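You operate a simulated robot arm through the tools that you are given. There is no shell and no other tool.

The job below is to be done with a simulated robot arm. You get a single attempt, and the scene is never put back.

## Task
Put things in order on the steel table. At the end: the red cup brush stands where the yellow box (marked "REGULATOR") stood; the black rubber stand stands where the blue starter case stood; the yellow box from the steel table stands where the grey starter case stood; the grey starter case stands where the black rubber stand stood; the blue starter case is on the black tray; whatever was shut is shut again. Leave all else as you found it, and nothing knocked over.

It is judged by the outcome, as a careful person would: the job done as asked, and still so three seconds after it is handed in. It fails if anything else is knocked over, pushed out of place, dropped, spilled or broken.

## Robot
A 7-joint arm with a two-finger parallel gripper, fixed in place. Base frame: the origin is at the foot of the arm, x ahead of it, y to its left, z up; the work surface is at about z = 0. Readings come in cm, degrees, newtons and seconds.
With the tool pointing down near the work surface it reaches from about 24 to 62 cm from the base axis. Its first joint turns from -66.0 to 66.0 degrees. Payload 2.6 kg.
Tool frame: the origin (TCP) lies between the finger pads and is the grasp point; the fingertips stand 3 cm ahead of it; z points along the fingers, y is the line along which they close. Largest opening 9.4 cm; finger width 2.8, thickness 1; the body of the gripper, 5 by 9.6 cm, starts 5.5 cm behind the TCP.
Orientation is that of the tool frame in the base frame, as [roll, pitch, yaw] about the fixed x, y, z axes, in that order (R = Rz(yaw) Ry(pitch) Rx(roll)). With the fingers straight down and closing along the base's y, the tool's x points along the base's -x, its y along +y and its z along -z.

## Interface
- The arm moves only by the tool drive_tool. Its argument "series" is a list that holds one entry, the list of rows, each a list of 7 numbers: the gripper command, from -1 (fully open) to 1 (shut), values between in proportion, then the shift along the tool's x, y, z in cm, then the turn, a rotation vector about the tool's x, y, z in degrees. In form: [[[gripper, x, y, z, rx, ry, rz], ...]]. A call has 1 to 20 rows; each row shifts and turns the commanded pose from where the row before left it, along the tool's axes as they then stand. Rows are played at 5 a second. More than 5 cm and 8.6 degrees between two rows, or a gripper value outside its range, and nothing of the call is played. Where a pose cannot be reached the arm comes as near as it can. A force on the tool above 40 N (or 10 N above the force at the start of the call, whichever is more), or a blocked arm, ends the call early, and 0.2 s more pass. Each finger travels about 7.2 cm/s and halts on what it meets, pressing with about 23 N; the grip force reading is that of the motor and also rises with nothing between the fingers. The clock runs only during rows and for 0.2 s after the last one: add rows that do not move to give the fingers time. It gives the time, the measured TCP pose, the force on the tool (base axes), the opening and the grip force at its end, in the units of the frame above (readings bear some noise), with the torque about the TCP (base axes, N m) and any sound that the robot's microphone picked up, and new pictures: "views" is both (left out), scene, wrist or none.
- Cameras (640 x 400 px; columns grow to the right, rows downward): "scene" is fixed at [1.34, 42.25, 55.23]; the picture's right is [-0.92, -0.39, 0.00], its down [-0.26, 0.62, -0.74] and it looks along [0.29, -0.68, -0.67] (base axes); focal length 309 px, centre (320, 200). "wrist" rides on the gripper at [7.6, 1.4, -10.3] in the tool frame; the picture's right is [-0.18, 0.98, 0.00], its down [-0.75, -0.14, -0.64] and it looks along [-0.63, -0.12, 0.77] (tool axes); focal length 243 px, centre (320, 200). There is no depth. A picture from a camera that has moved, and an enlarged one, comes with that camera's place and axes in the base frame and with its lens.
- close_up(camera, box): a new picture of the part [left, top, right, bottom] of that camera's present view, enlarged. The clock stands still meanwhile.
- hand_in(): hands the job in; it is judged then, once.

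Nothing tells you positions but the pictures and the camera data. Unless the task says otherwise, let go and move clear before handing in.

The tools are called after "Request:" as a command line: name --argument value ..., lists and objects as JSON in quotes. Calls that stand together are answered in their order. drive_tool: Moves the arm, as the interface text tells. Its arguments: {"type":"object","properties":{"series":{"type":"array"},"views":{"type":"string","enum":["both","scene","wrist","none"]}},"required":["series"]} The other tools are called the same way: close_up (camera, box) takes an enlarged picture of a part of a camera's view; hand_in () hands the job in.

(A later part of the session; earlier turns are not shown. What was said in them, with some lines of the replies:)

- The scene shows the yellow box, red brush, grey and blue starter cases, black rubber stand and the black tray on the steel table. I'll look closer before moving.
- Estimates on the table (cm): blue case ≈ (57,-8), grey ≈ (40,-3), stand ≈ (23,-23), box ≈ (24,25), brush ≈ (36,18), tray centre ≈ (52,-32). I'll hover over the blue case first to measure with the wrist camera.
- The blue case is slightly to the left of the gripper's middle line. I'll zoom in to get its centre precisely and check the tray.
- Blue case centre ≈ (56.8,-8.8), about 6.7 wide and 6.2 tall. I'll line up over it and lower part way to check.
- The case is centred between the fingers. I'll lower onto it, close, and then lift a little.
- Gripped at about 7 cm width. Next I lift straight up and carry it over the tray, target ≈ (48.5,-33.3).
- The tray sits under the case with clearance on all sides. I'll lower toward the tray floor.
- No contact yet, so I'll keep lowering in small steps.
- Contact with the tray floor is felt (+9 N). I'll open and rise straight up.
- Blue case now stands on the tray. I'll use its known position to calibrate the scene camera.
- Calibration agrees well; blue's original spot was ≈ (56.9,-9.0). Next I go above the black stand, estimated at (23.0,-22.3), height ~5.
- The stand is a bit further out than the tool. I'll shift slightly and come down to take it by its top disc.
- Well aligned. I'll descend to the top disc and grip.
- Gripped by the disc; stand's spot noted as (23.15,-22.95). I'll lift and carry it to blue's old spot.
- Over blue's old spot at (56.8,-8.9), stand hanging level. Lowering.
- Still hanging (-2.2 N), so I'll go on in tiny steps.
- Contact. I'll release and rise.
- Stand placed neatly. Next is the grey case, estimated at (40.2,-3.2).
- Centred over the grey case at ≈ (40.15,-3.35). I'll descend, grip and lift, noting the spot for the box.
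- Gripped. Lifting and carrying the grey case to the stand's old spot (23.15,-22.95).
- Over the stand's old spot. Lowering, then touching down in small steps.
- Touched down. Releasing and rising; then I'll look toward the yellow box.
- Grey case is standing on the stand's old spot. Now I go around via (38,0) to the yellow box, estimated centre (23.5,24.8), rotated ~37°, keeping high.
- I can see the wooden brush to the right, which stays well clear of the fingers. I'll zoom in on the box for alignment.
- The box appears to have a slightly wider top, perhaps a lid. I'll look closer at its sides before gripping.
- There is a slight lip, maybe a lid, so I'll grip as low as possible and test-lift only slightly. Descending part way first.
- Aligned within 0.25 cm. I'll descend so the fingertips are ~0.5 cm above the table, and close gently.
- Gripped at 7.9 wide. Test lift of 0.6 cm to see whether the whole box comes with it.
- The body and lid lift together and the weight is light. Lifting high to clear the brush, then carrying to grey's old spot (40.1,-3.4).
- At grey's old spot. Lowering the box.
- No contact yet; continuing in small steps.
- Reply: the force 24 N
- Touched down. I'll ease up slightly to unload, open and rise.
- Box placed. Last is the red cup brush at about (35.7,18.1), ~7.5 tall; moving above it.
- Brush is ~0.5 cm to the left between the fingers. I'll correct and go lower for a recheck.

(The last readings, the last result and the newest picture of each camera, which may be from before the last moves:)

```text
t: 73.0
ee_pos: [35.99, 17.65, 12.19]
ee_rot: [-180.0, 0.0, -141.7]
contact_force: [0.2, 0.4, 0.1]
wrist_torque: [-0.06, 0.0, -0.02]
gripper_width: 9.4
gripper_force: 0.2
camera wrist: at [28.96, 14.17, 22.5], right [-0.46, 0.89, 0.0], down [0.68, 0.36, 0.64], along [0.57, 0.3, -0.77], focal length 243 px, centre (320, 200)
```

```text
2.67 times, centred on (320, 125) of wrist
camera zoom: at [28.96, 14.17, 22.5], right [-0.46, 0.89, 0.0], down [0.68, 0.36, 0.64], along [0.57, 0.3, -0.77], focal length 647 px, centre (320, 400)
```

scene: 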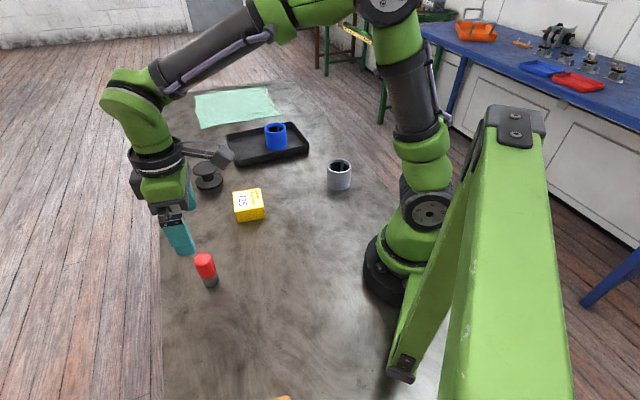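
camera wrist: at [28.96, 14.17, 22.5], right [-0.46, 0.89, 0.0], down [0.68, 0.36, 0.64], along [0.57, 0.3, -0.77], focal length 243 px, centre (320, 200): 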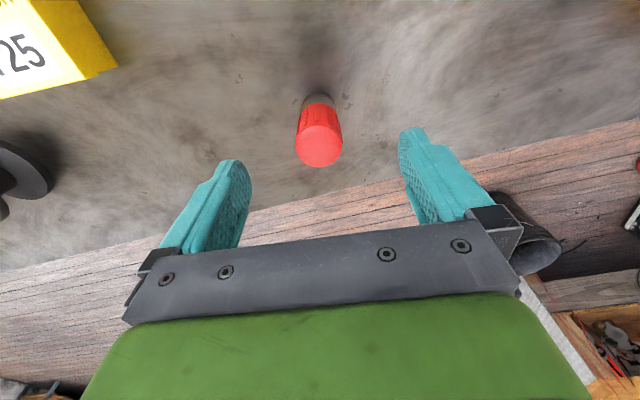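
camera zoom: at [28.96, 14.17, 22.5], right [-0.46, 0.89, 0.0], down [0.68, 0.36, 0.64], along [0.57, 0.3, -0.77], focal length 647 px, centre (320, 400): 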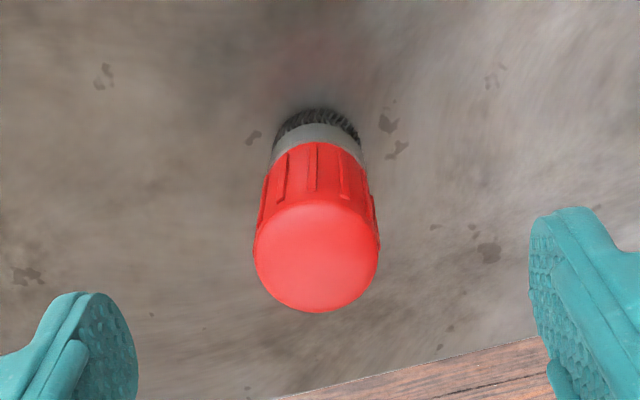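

Centred. I'll descend around the red handle and close slowly.

Request:
drive_tool --series '[[[-1, 0, -0.08, 2.5, 0, 0, 0], [-1, 0, 0, 2.5, 0, 0, 0], [-1, 0, 0, 2.2, 0, 0, 0], [-0.6, 0, 0, 0, 0, 0, 0], [-0.1, 0, 0, 0, 0, 0, 0], [0.0, 0, 0, 0, 0, 0, 0]]]'

Request:
close_up --camera "wrist" --box '[200, 80, 440, 230]'

Request:
close_up --camera "scene" --box '[160, 210, 270, 310]'

```text
t: 74.4
ee_pos: [36.03, 17.65, 4.93]
ee_rot: [-179.9, 0.0, -141.8]
contact_force: [-0.4, 0.8, 0.1]
wrist_torque: [0.05, 0.02, 0.01]
gripper_width: 4.69
gripper_force: 0.0
camera wrist: at [29.01, 14.15, 15.27], right [-0.46, 0.89, 0.0], down [0.68, 0.36, 0.64], along [0.57, 0.3, -0.77], focal length 243 px, centre (320, 200)
```

scene: 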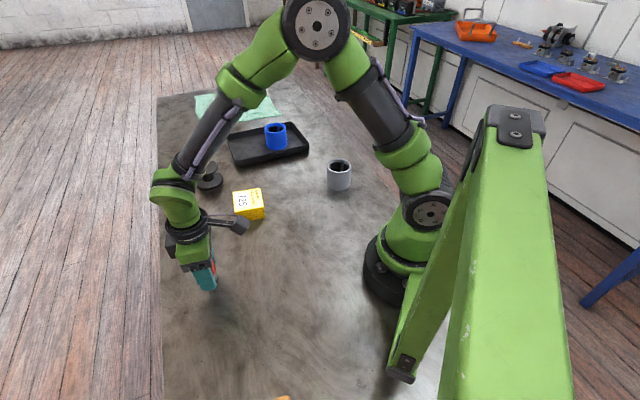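
wrist: 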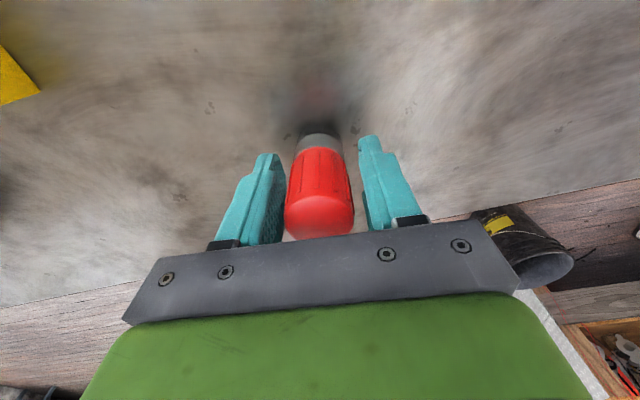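

```text
2.67 times, centred on (320, 155) of wrist
camera zoom: at [29.01, 14.15, 15.27], right [-0.46, 0.89, 0.0], down [0.68, 0.36, 0.64], along [0.57, 0.3, -0.77], focal length 647 px, centre (320, 320)
```

zoom: 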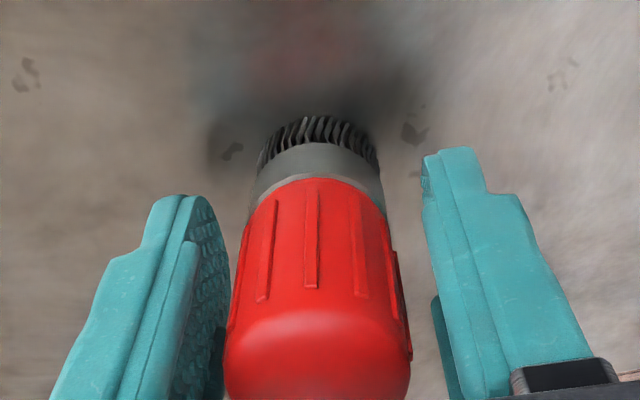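

```text
4.00 times, centred on (215, 260) of scene
camera zoom: at [1.34, 42.25, 55.23], right [-0.92, -0.39, 0.0], down [-0.26, 0.62, -0.74], along [0.29, -0.68, -0.67], focal length 1236 px, centre (740, -40)
```

zoom: 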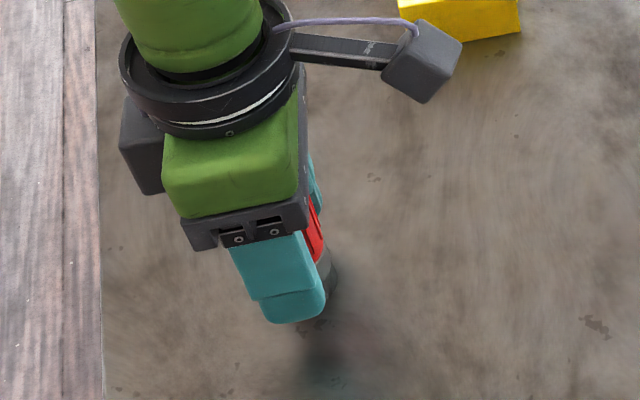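

The left finger is a bit closer, so I shift 0.15 cm and close gently, then a small lift.

Request:
drive_tool --series '[[[0.0, 0, -0.15, 0, 0, 0, 0], [0.1, 0, 0, 0, 0, 0, 0], [0.2, 0, 0, 0, 0, 0, 0], [0.3, 0, 0, 0, 0, 0, 0], [0.6, 0, 0, 0, 0, 0, 0], [0.6, 0, 0, 0, 0, 0, 0]]]' --views "wrist"

Request:
drive_tool --series '[[[0.6, 0, 0, -0.5, 0, 0, 0], [0.6, 0, 0, -0.5, 0, 0, 0], [0.6, 0, 0, 0, 0, 0, 0]]]'

```text
t: 75.8
ee_pos: [36.12, 17.62, 5.04]
ee_rot: [-180.0, 0.1, -141.8]
contact_force: [0.2, -0.8, 0.9]
wrist_torque: [-0.02, -0.02, -0.04]
gripper_width: 3.09
gripper_force: 23.0
camera wrist: at [29.11, 14.06, 15.28], right [-0.46, 0.89, 0.0], down [0.68, 0.36, 0.64], along [0.57, 0.3, -0.77], focal length 243 px, centre (320, 200)
```

wrist: 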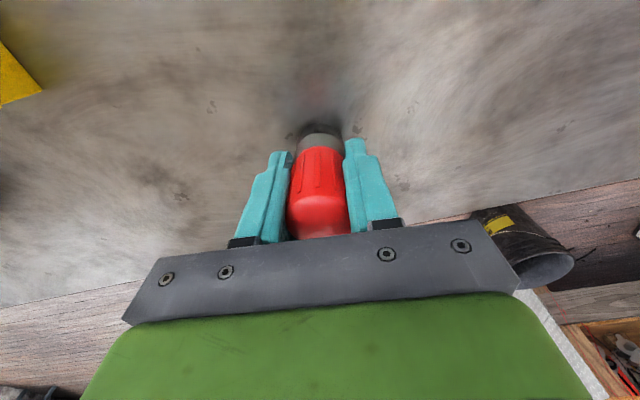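

```text
t: 76.6
ee_pos: [36.15, 17.62, 5.95]
ee_rot: [180.0, 0.0, -141.9]
contact_force: [1.0, -0.4, -1.1]
wrist_torque: [0.0, 0.01, 0.04]
gripper_width: 3.12
gripper_force: 22.5
camera wrist: at [29.17, 14.05, 16.32], right [-0.46, 0.89, 0.0], down [0.68, 0.36, 0.64], along [0.57, 0.3, -0.77], focal length 243 px, centre (320, 200)
```

scene: 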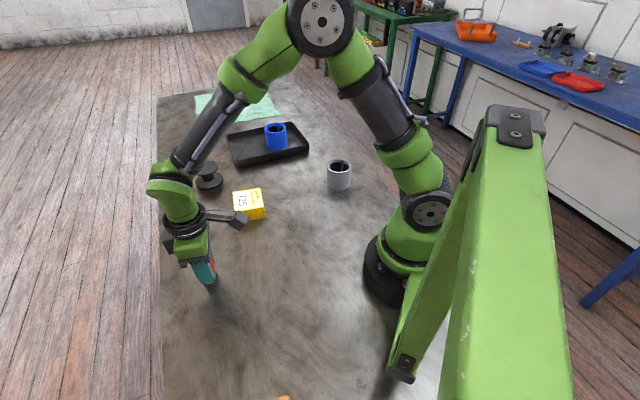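
wrist: 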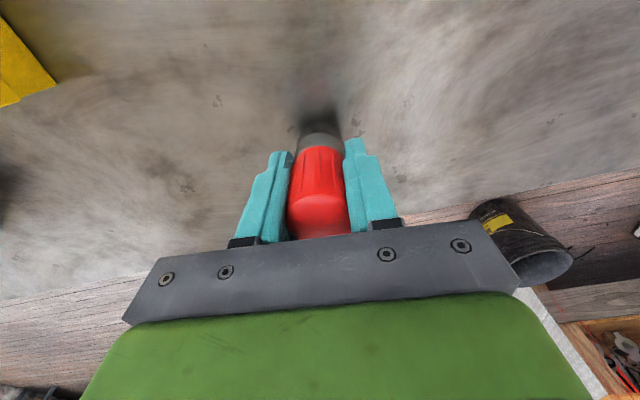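

Brush held upright. Carrying it to the box's old spot (23.45,24.8).

Request:
drive_tool --series '[[[0.6, 0, 0, -2, 0, 0, 0], [0.6, 0, 0, -2.5, 0, 0, 0], [0.6, 0, 0, -1.5, 0, 0, 0], [0.6, 0.917, 2.25, 0, 0, 0, 0], [0.6, 0.917, 2.25, 0, 0, 0, 0], [0.6, 0.917, 2.25, 0, 0, 0, 0], [0.6, 0.917, 2.25, 0, 0, 0, 0], [0.6, 0.917, 2.25, 0, 0, 0, 0], [0.6, 0.917, 2.25, 0, 0, 0, 0], [0.6, 0, 0, 0, 0, 0, 0], [0.6, 0, 0, 0, 0, 0, 0]]]'

```text
t: 79.0
ee_pos: [23.38, 24.83, 12.02]
ee_rot: [-180.0, 0.1, -141.8]
contact_force: [0.7, 1.1, -1.4]
wrist_torque: [0.01, -0.02, -0.02]
gripper_width: 3.1
gripper_force: 22.9
camera wrist: at [16.51, 21.26, 22.34], right [-0.46, 0.89, 0.0], down [0.68, 0.36, 0.64], along [0.57, 0.3, -0.77], focal length 243 px, centre (320, 200)
```

scene: 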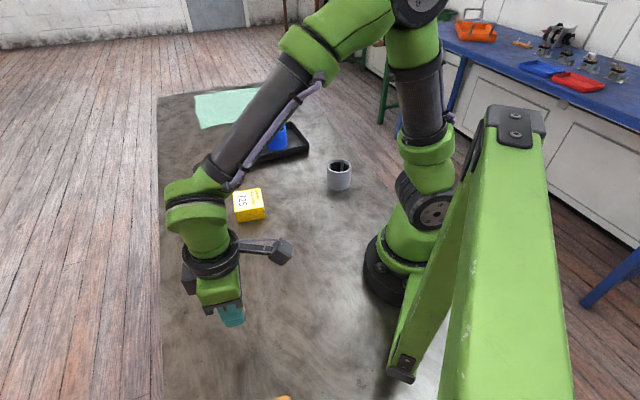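
wrist: 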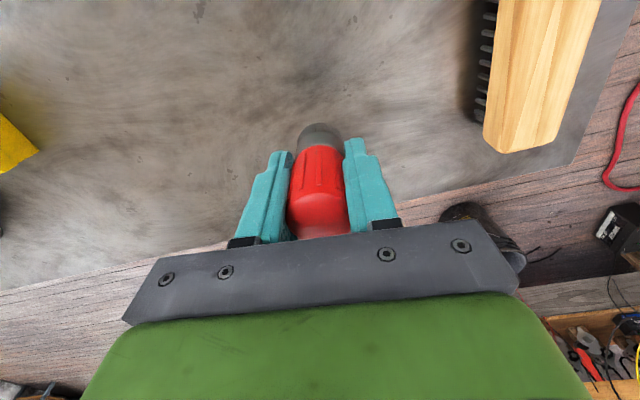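

Lowering the brush to the table.

Request:
drive_tool --series '[[[0.6, 0, 0, 2.5, 0, 0, 0], [0.6, 0, 0, 2.5, 0, 0, 0], [0.6, 0, 0, 1.3, 0, 0, 0], [0.6, 0, 0, 0.3, 0, 0, 0], [0.6, 0, 0, 0, 0, 0, 0], [0.6, 0, 0, 0, 0, 0, 0]]]'

Request:
drive_tool --series '[[[0.6, 0, 0, 0.1, 0, 0, 0], [0.6, 0, 0, 0, 0, 0, 0]]]' --views "none"

Request:
drive_tool --series '[[[0.6, 0, 0, 0.1, 0, 0, 0], [0.6, 0, 0, 0, 0, 0, 0]]]' --views "none"

```text
t: 80.4
ee_pos: [23.32, 24.91, 5.4]
ee_rot: [179.9, -0.1, -141.8]
contact_force: [-0.7, -0.1, -0.4]
wrist_torque: [0.02, 0.01, 0.03]
gripper_width: 3.08
gripper_force: 23.2
camera wrist: at [16.43, 21.3, 15.66], right [-0.46, 0.89, 0.0], down [0.68, 0.36, 0.64], along [0.57, 0.3, -0.77], focal length 243 px, centre (320, 200)
```

scene: 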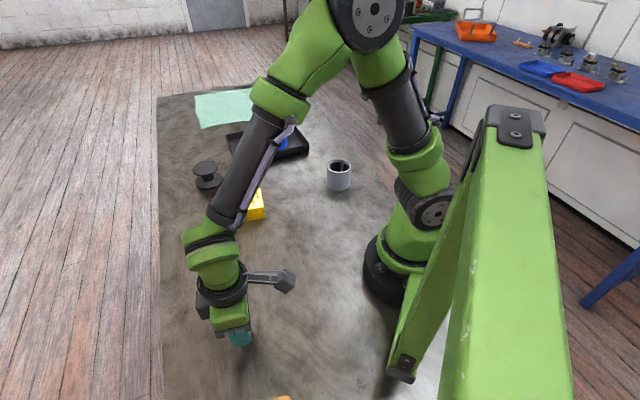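
wrist: 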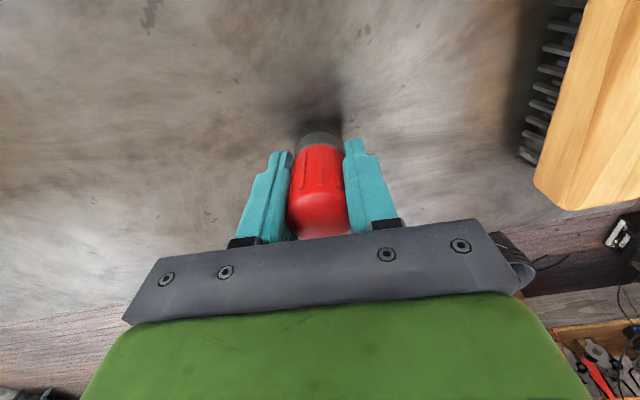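

```text
t: 81.0
ee_pos: [23.33, 24.83, 5.27]
ee_rot: [-180.0, 0.0, -141.8]
contact_force: [0.4, -0.7, -0.9]
wrist_torque: [0.0, 0.02, 0.02]
gripper_width: 3.12
gripper_force: 23.2
```

```text
t: 81.6
ee_pos: [23.39, 24.82, 5.26]
ee_rot: [179.9, 0.0, -141.8]
contact_force: [-0.6, -0.6, 2.9]
wrist_torque: [0.03, 0.02, 0.01]
gripper_width: 3.09
gripper_force: 22.9
```

Request:
drive_tool --series '[[[0.6, 0, 0, 0.06, 0, 0, 0], [0.6, 0, 0, 0, 0, 0, 0]]]' --views "wrist"

```text
t: 82.2
ee_pos: [23.31, 24.88, 5.23]
ee_rot: [179.9, 0.0, -141.9]
contact_force: [-3.7, -3.5, 16.0]
wrist_torque: [-0.07, 0.13, 0.04]
gripper_width: 3.12
gripper_force: 22.5
camera wrist: at [16.43, 21.34, 15.5], right [-0.46, 0.89, 0.0], down [0.68, 0.36, 0.64], along [0.57, 0.3, -0.77], focal length 243 px, centre (320, 200)
```

wrist: 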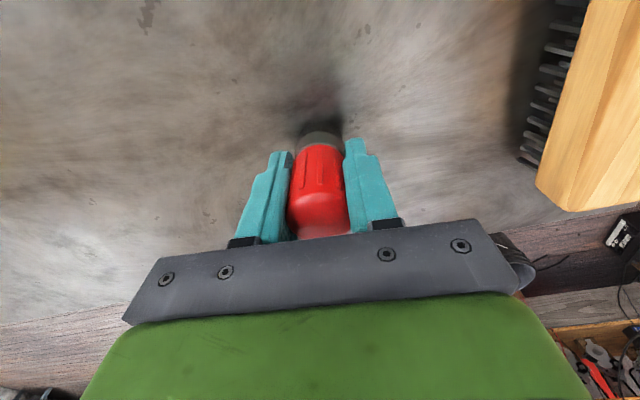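

Standing on the table. Easing the load, opening slowly, and rising.

Request:
drive_tool --series '[[[0.6, 0, 0, -0.07, 0, 0, 0], [0.3, 0, 0, 0, 0, 0, 0], [0.1, 0, 0, 0, 0, 0, 0], [-0.2, 0, 0, 0, 0, 0, 0], [-0.6, 0, 0, 0, 0, 0, 0], [-0.8, 0, 0, 0, 0, 0, 0], [-0.8, 0, 0, -2, 0, 0, 0], [-0.8, 0, 0, -3, 0, 0, 0], [-0.8, 0, 0, -3, 0, 0, 0], [-0.8, 0, 0, -3, 0, 0, 0], [-0.8, 0, 0, -3, 0, 0, 0], [-0.8, 0, 0, 0, 0, 0, 0]]]'

```text
t: 84.8
ee_pos: [23.51, 24.79, 19.12]
ee_rot: [-180.0, 0.0, -141.7]
contact_force: [-0.6, 0.3, 0.8]
wrist_torque: [0.01, -0.03, -0.02]
gripper_width: 8.47
gripper_force: 0.0
camera wrist: at [16.54, 21.15, 29.47], right [-0.46, 0.89, 0.0], down [0.68, 0.36, 0.64], along [0.57, 0.3, -0.77], focal length 243 px, centre (320, 200)
```

scene: 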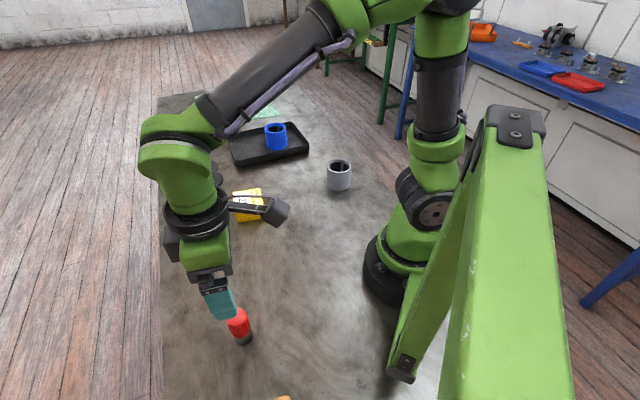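
wrist: 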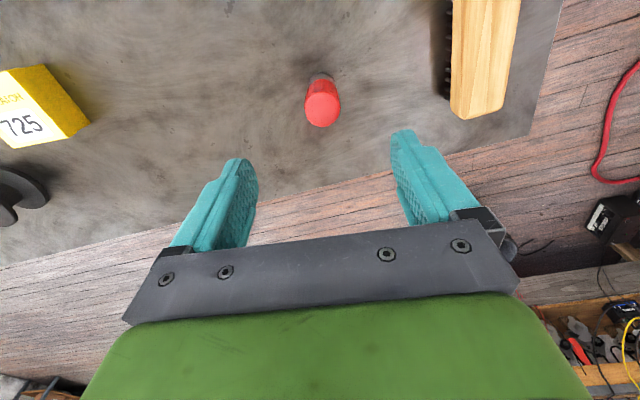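

The brush stands upright. Moving the arm clear and checking the final scene.

Request:
drive_tool --series '[[[-0.8, 0, 0, -3, 0, 0, 0], [-0.8, 0, 0, -3, 0, 0, 0], [-0.8, 0.16, -2.76, -0.67, 0, 0, 0], [-0.8, 0.16, -2.76, -0.67, 0, 0, 0], [-0.8, 0.16, -2.76, -0.67, 0, 0, 0], [-0.8, 0.16, -2.76, -0.67, 0, 0, 0], [-0.8, 0.16, -2.76, -0.67, 0, 0, 0], [-0.8, 0.16, -2.76, -0.67, 0, 0, 0], [-0.8, 0, 0, 0, 0, 0, 0], [-0.8, 0, 0, 0, 0, 0, 0]]]'

Request:
close_up --camera "scene" --box '[150, 80, 400, 240]'

Request:
close_up --camera "scene" --box '[150, 220, 350, 400]'

```text
t: 87.0
ee_pos: [33.04, 11.25, 29.26]
ee_rot: [-180.0, 0.0, -141.8]
contact_force: [0.9, -0.8, -0.2]
wrist_torque: [-0.01, 0.01, 0.0]
gripper_width: 8.46
gripper_force: 0.1
camera wrist: at [26.05, 7.79, 39.56], right [-0.46, 0.89, 0.0], down [0.68, 0.36, 0.64], along [0.57, 0.3, -0.77], focal length 243 px, centre (320, 200)
```

scene: 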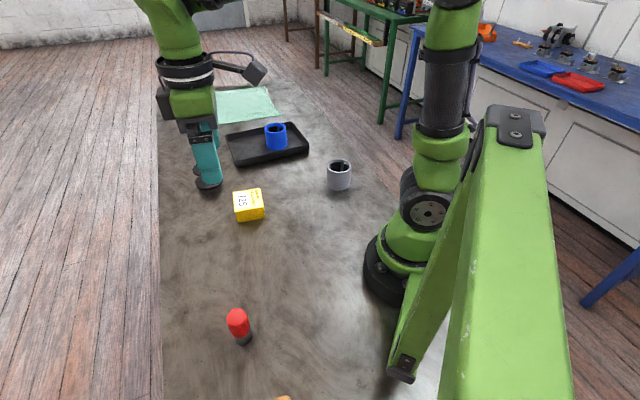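
wrist: 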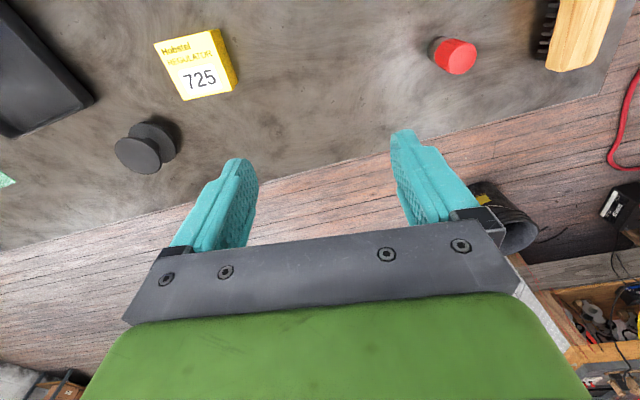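

```text
2.50 times, centred on (275, 160) of scene
camera zoom: at [1.35, 42.25, 55.23], right [-0.92, -0.39, 0.0], down [-0.26, 0.62, -0.74], along [0.29, -0.68, -0.67], focal length 772 px, centre (432, 300)
```

zoom: 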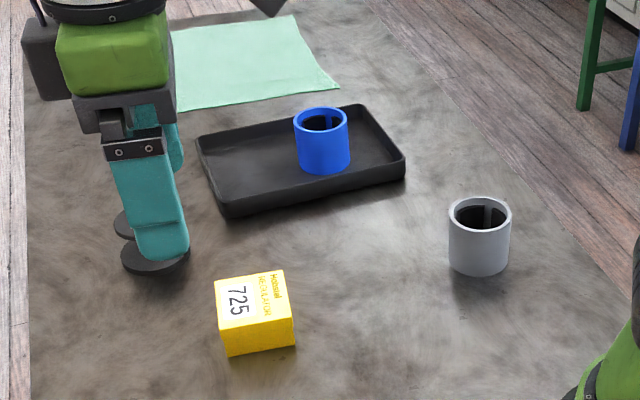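

```text
2.22 times, centred on (250, 310) of scene
camera zoom: at [1.35, 42.25, 55.23], right [-0.92, -0.39, 0.0], down [-0.26, 0.62, -0.74], along [0.29, -0.68, -0.67], focal length 686 px, centre (476, -44)
```

zoom: 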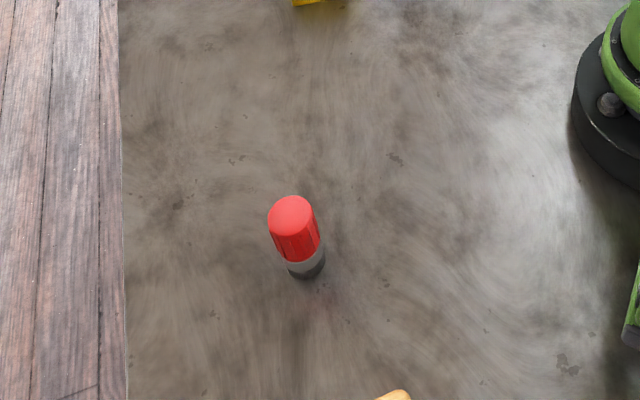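

All five objects stand upright in their asked places, with the blue case inside the tray. The wooden brush, cloth and tray haven't moved, and the arm is clear, so I'm handing in.

Request:
hand_in

```text
The job is handed in.
```

I've handed the job in. In the last pictures all five objects stand upright where you asked, and nothing was knocked over.

| Object | Now stands | Approx. position (x, y) in cm |
|---|---|---|
| Blue starter case | on the black tray, clear of its walls | (48.6, -33.3) |
| Black rubber stand | where the blue case stood | (56.9, -8.9) |
| Grey starter case | where the rubber stand stood | (23.1, -22.9) |
| Yellow "REGULATOR" box | where the grey case stood | (40.2, -3.3) |
| Red cup brush | where the yellow box stood | (23.4, 24.8) |

I estimate each object is within about half a centimetre of its target, going by the camera and arm readings.

- **Shut items:** the yellow box looked as if it might have a lid. I lifted it slightly first to check; it came up in one piece and stayed shut. Nothing else was opened.
- **Everything else:** the tray and the green cloth look unmoved, and the arm kept clear of the wooden brush. The gripper is open and well away from everything.
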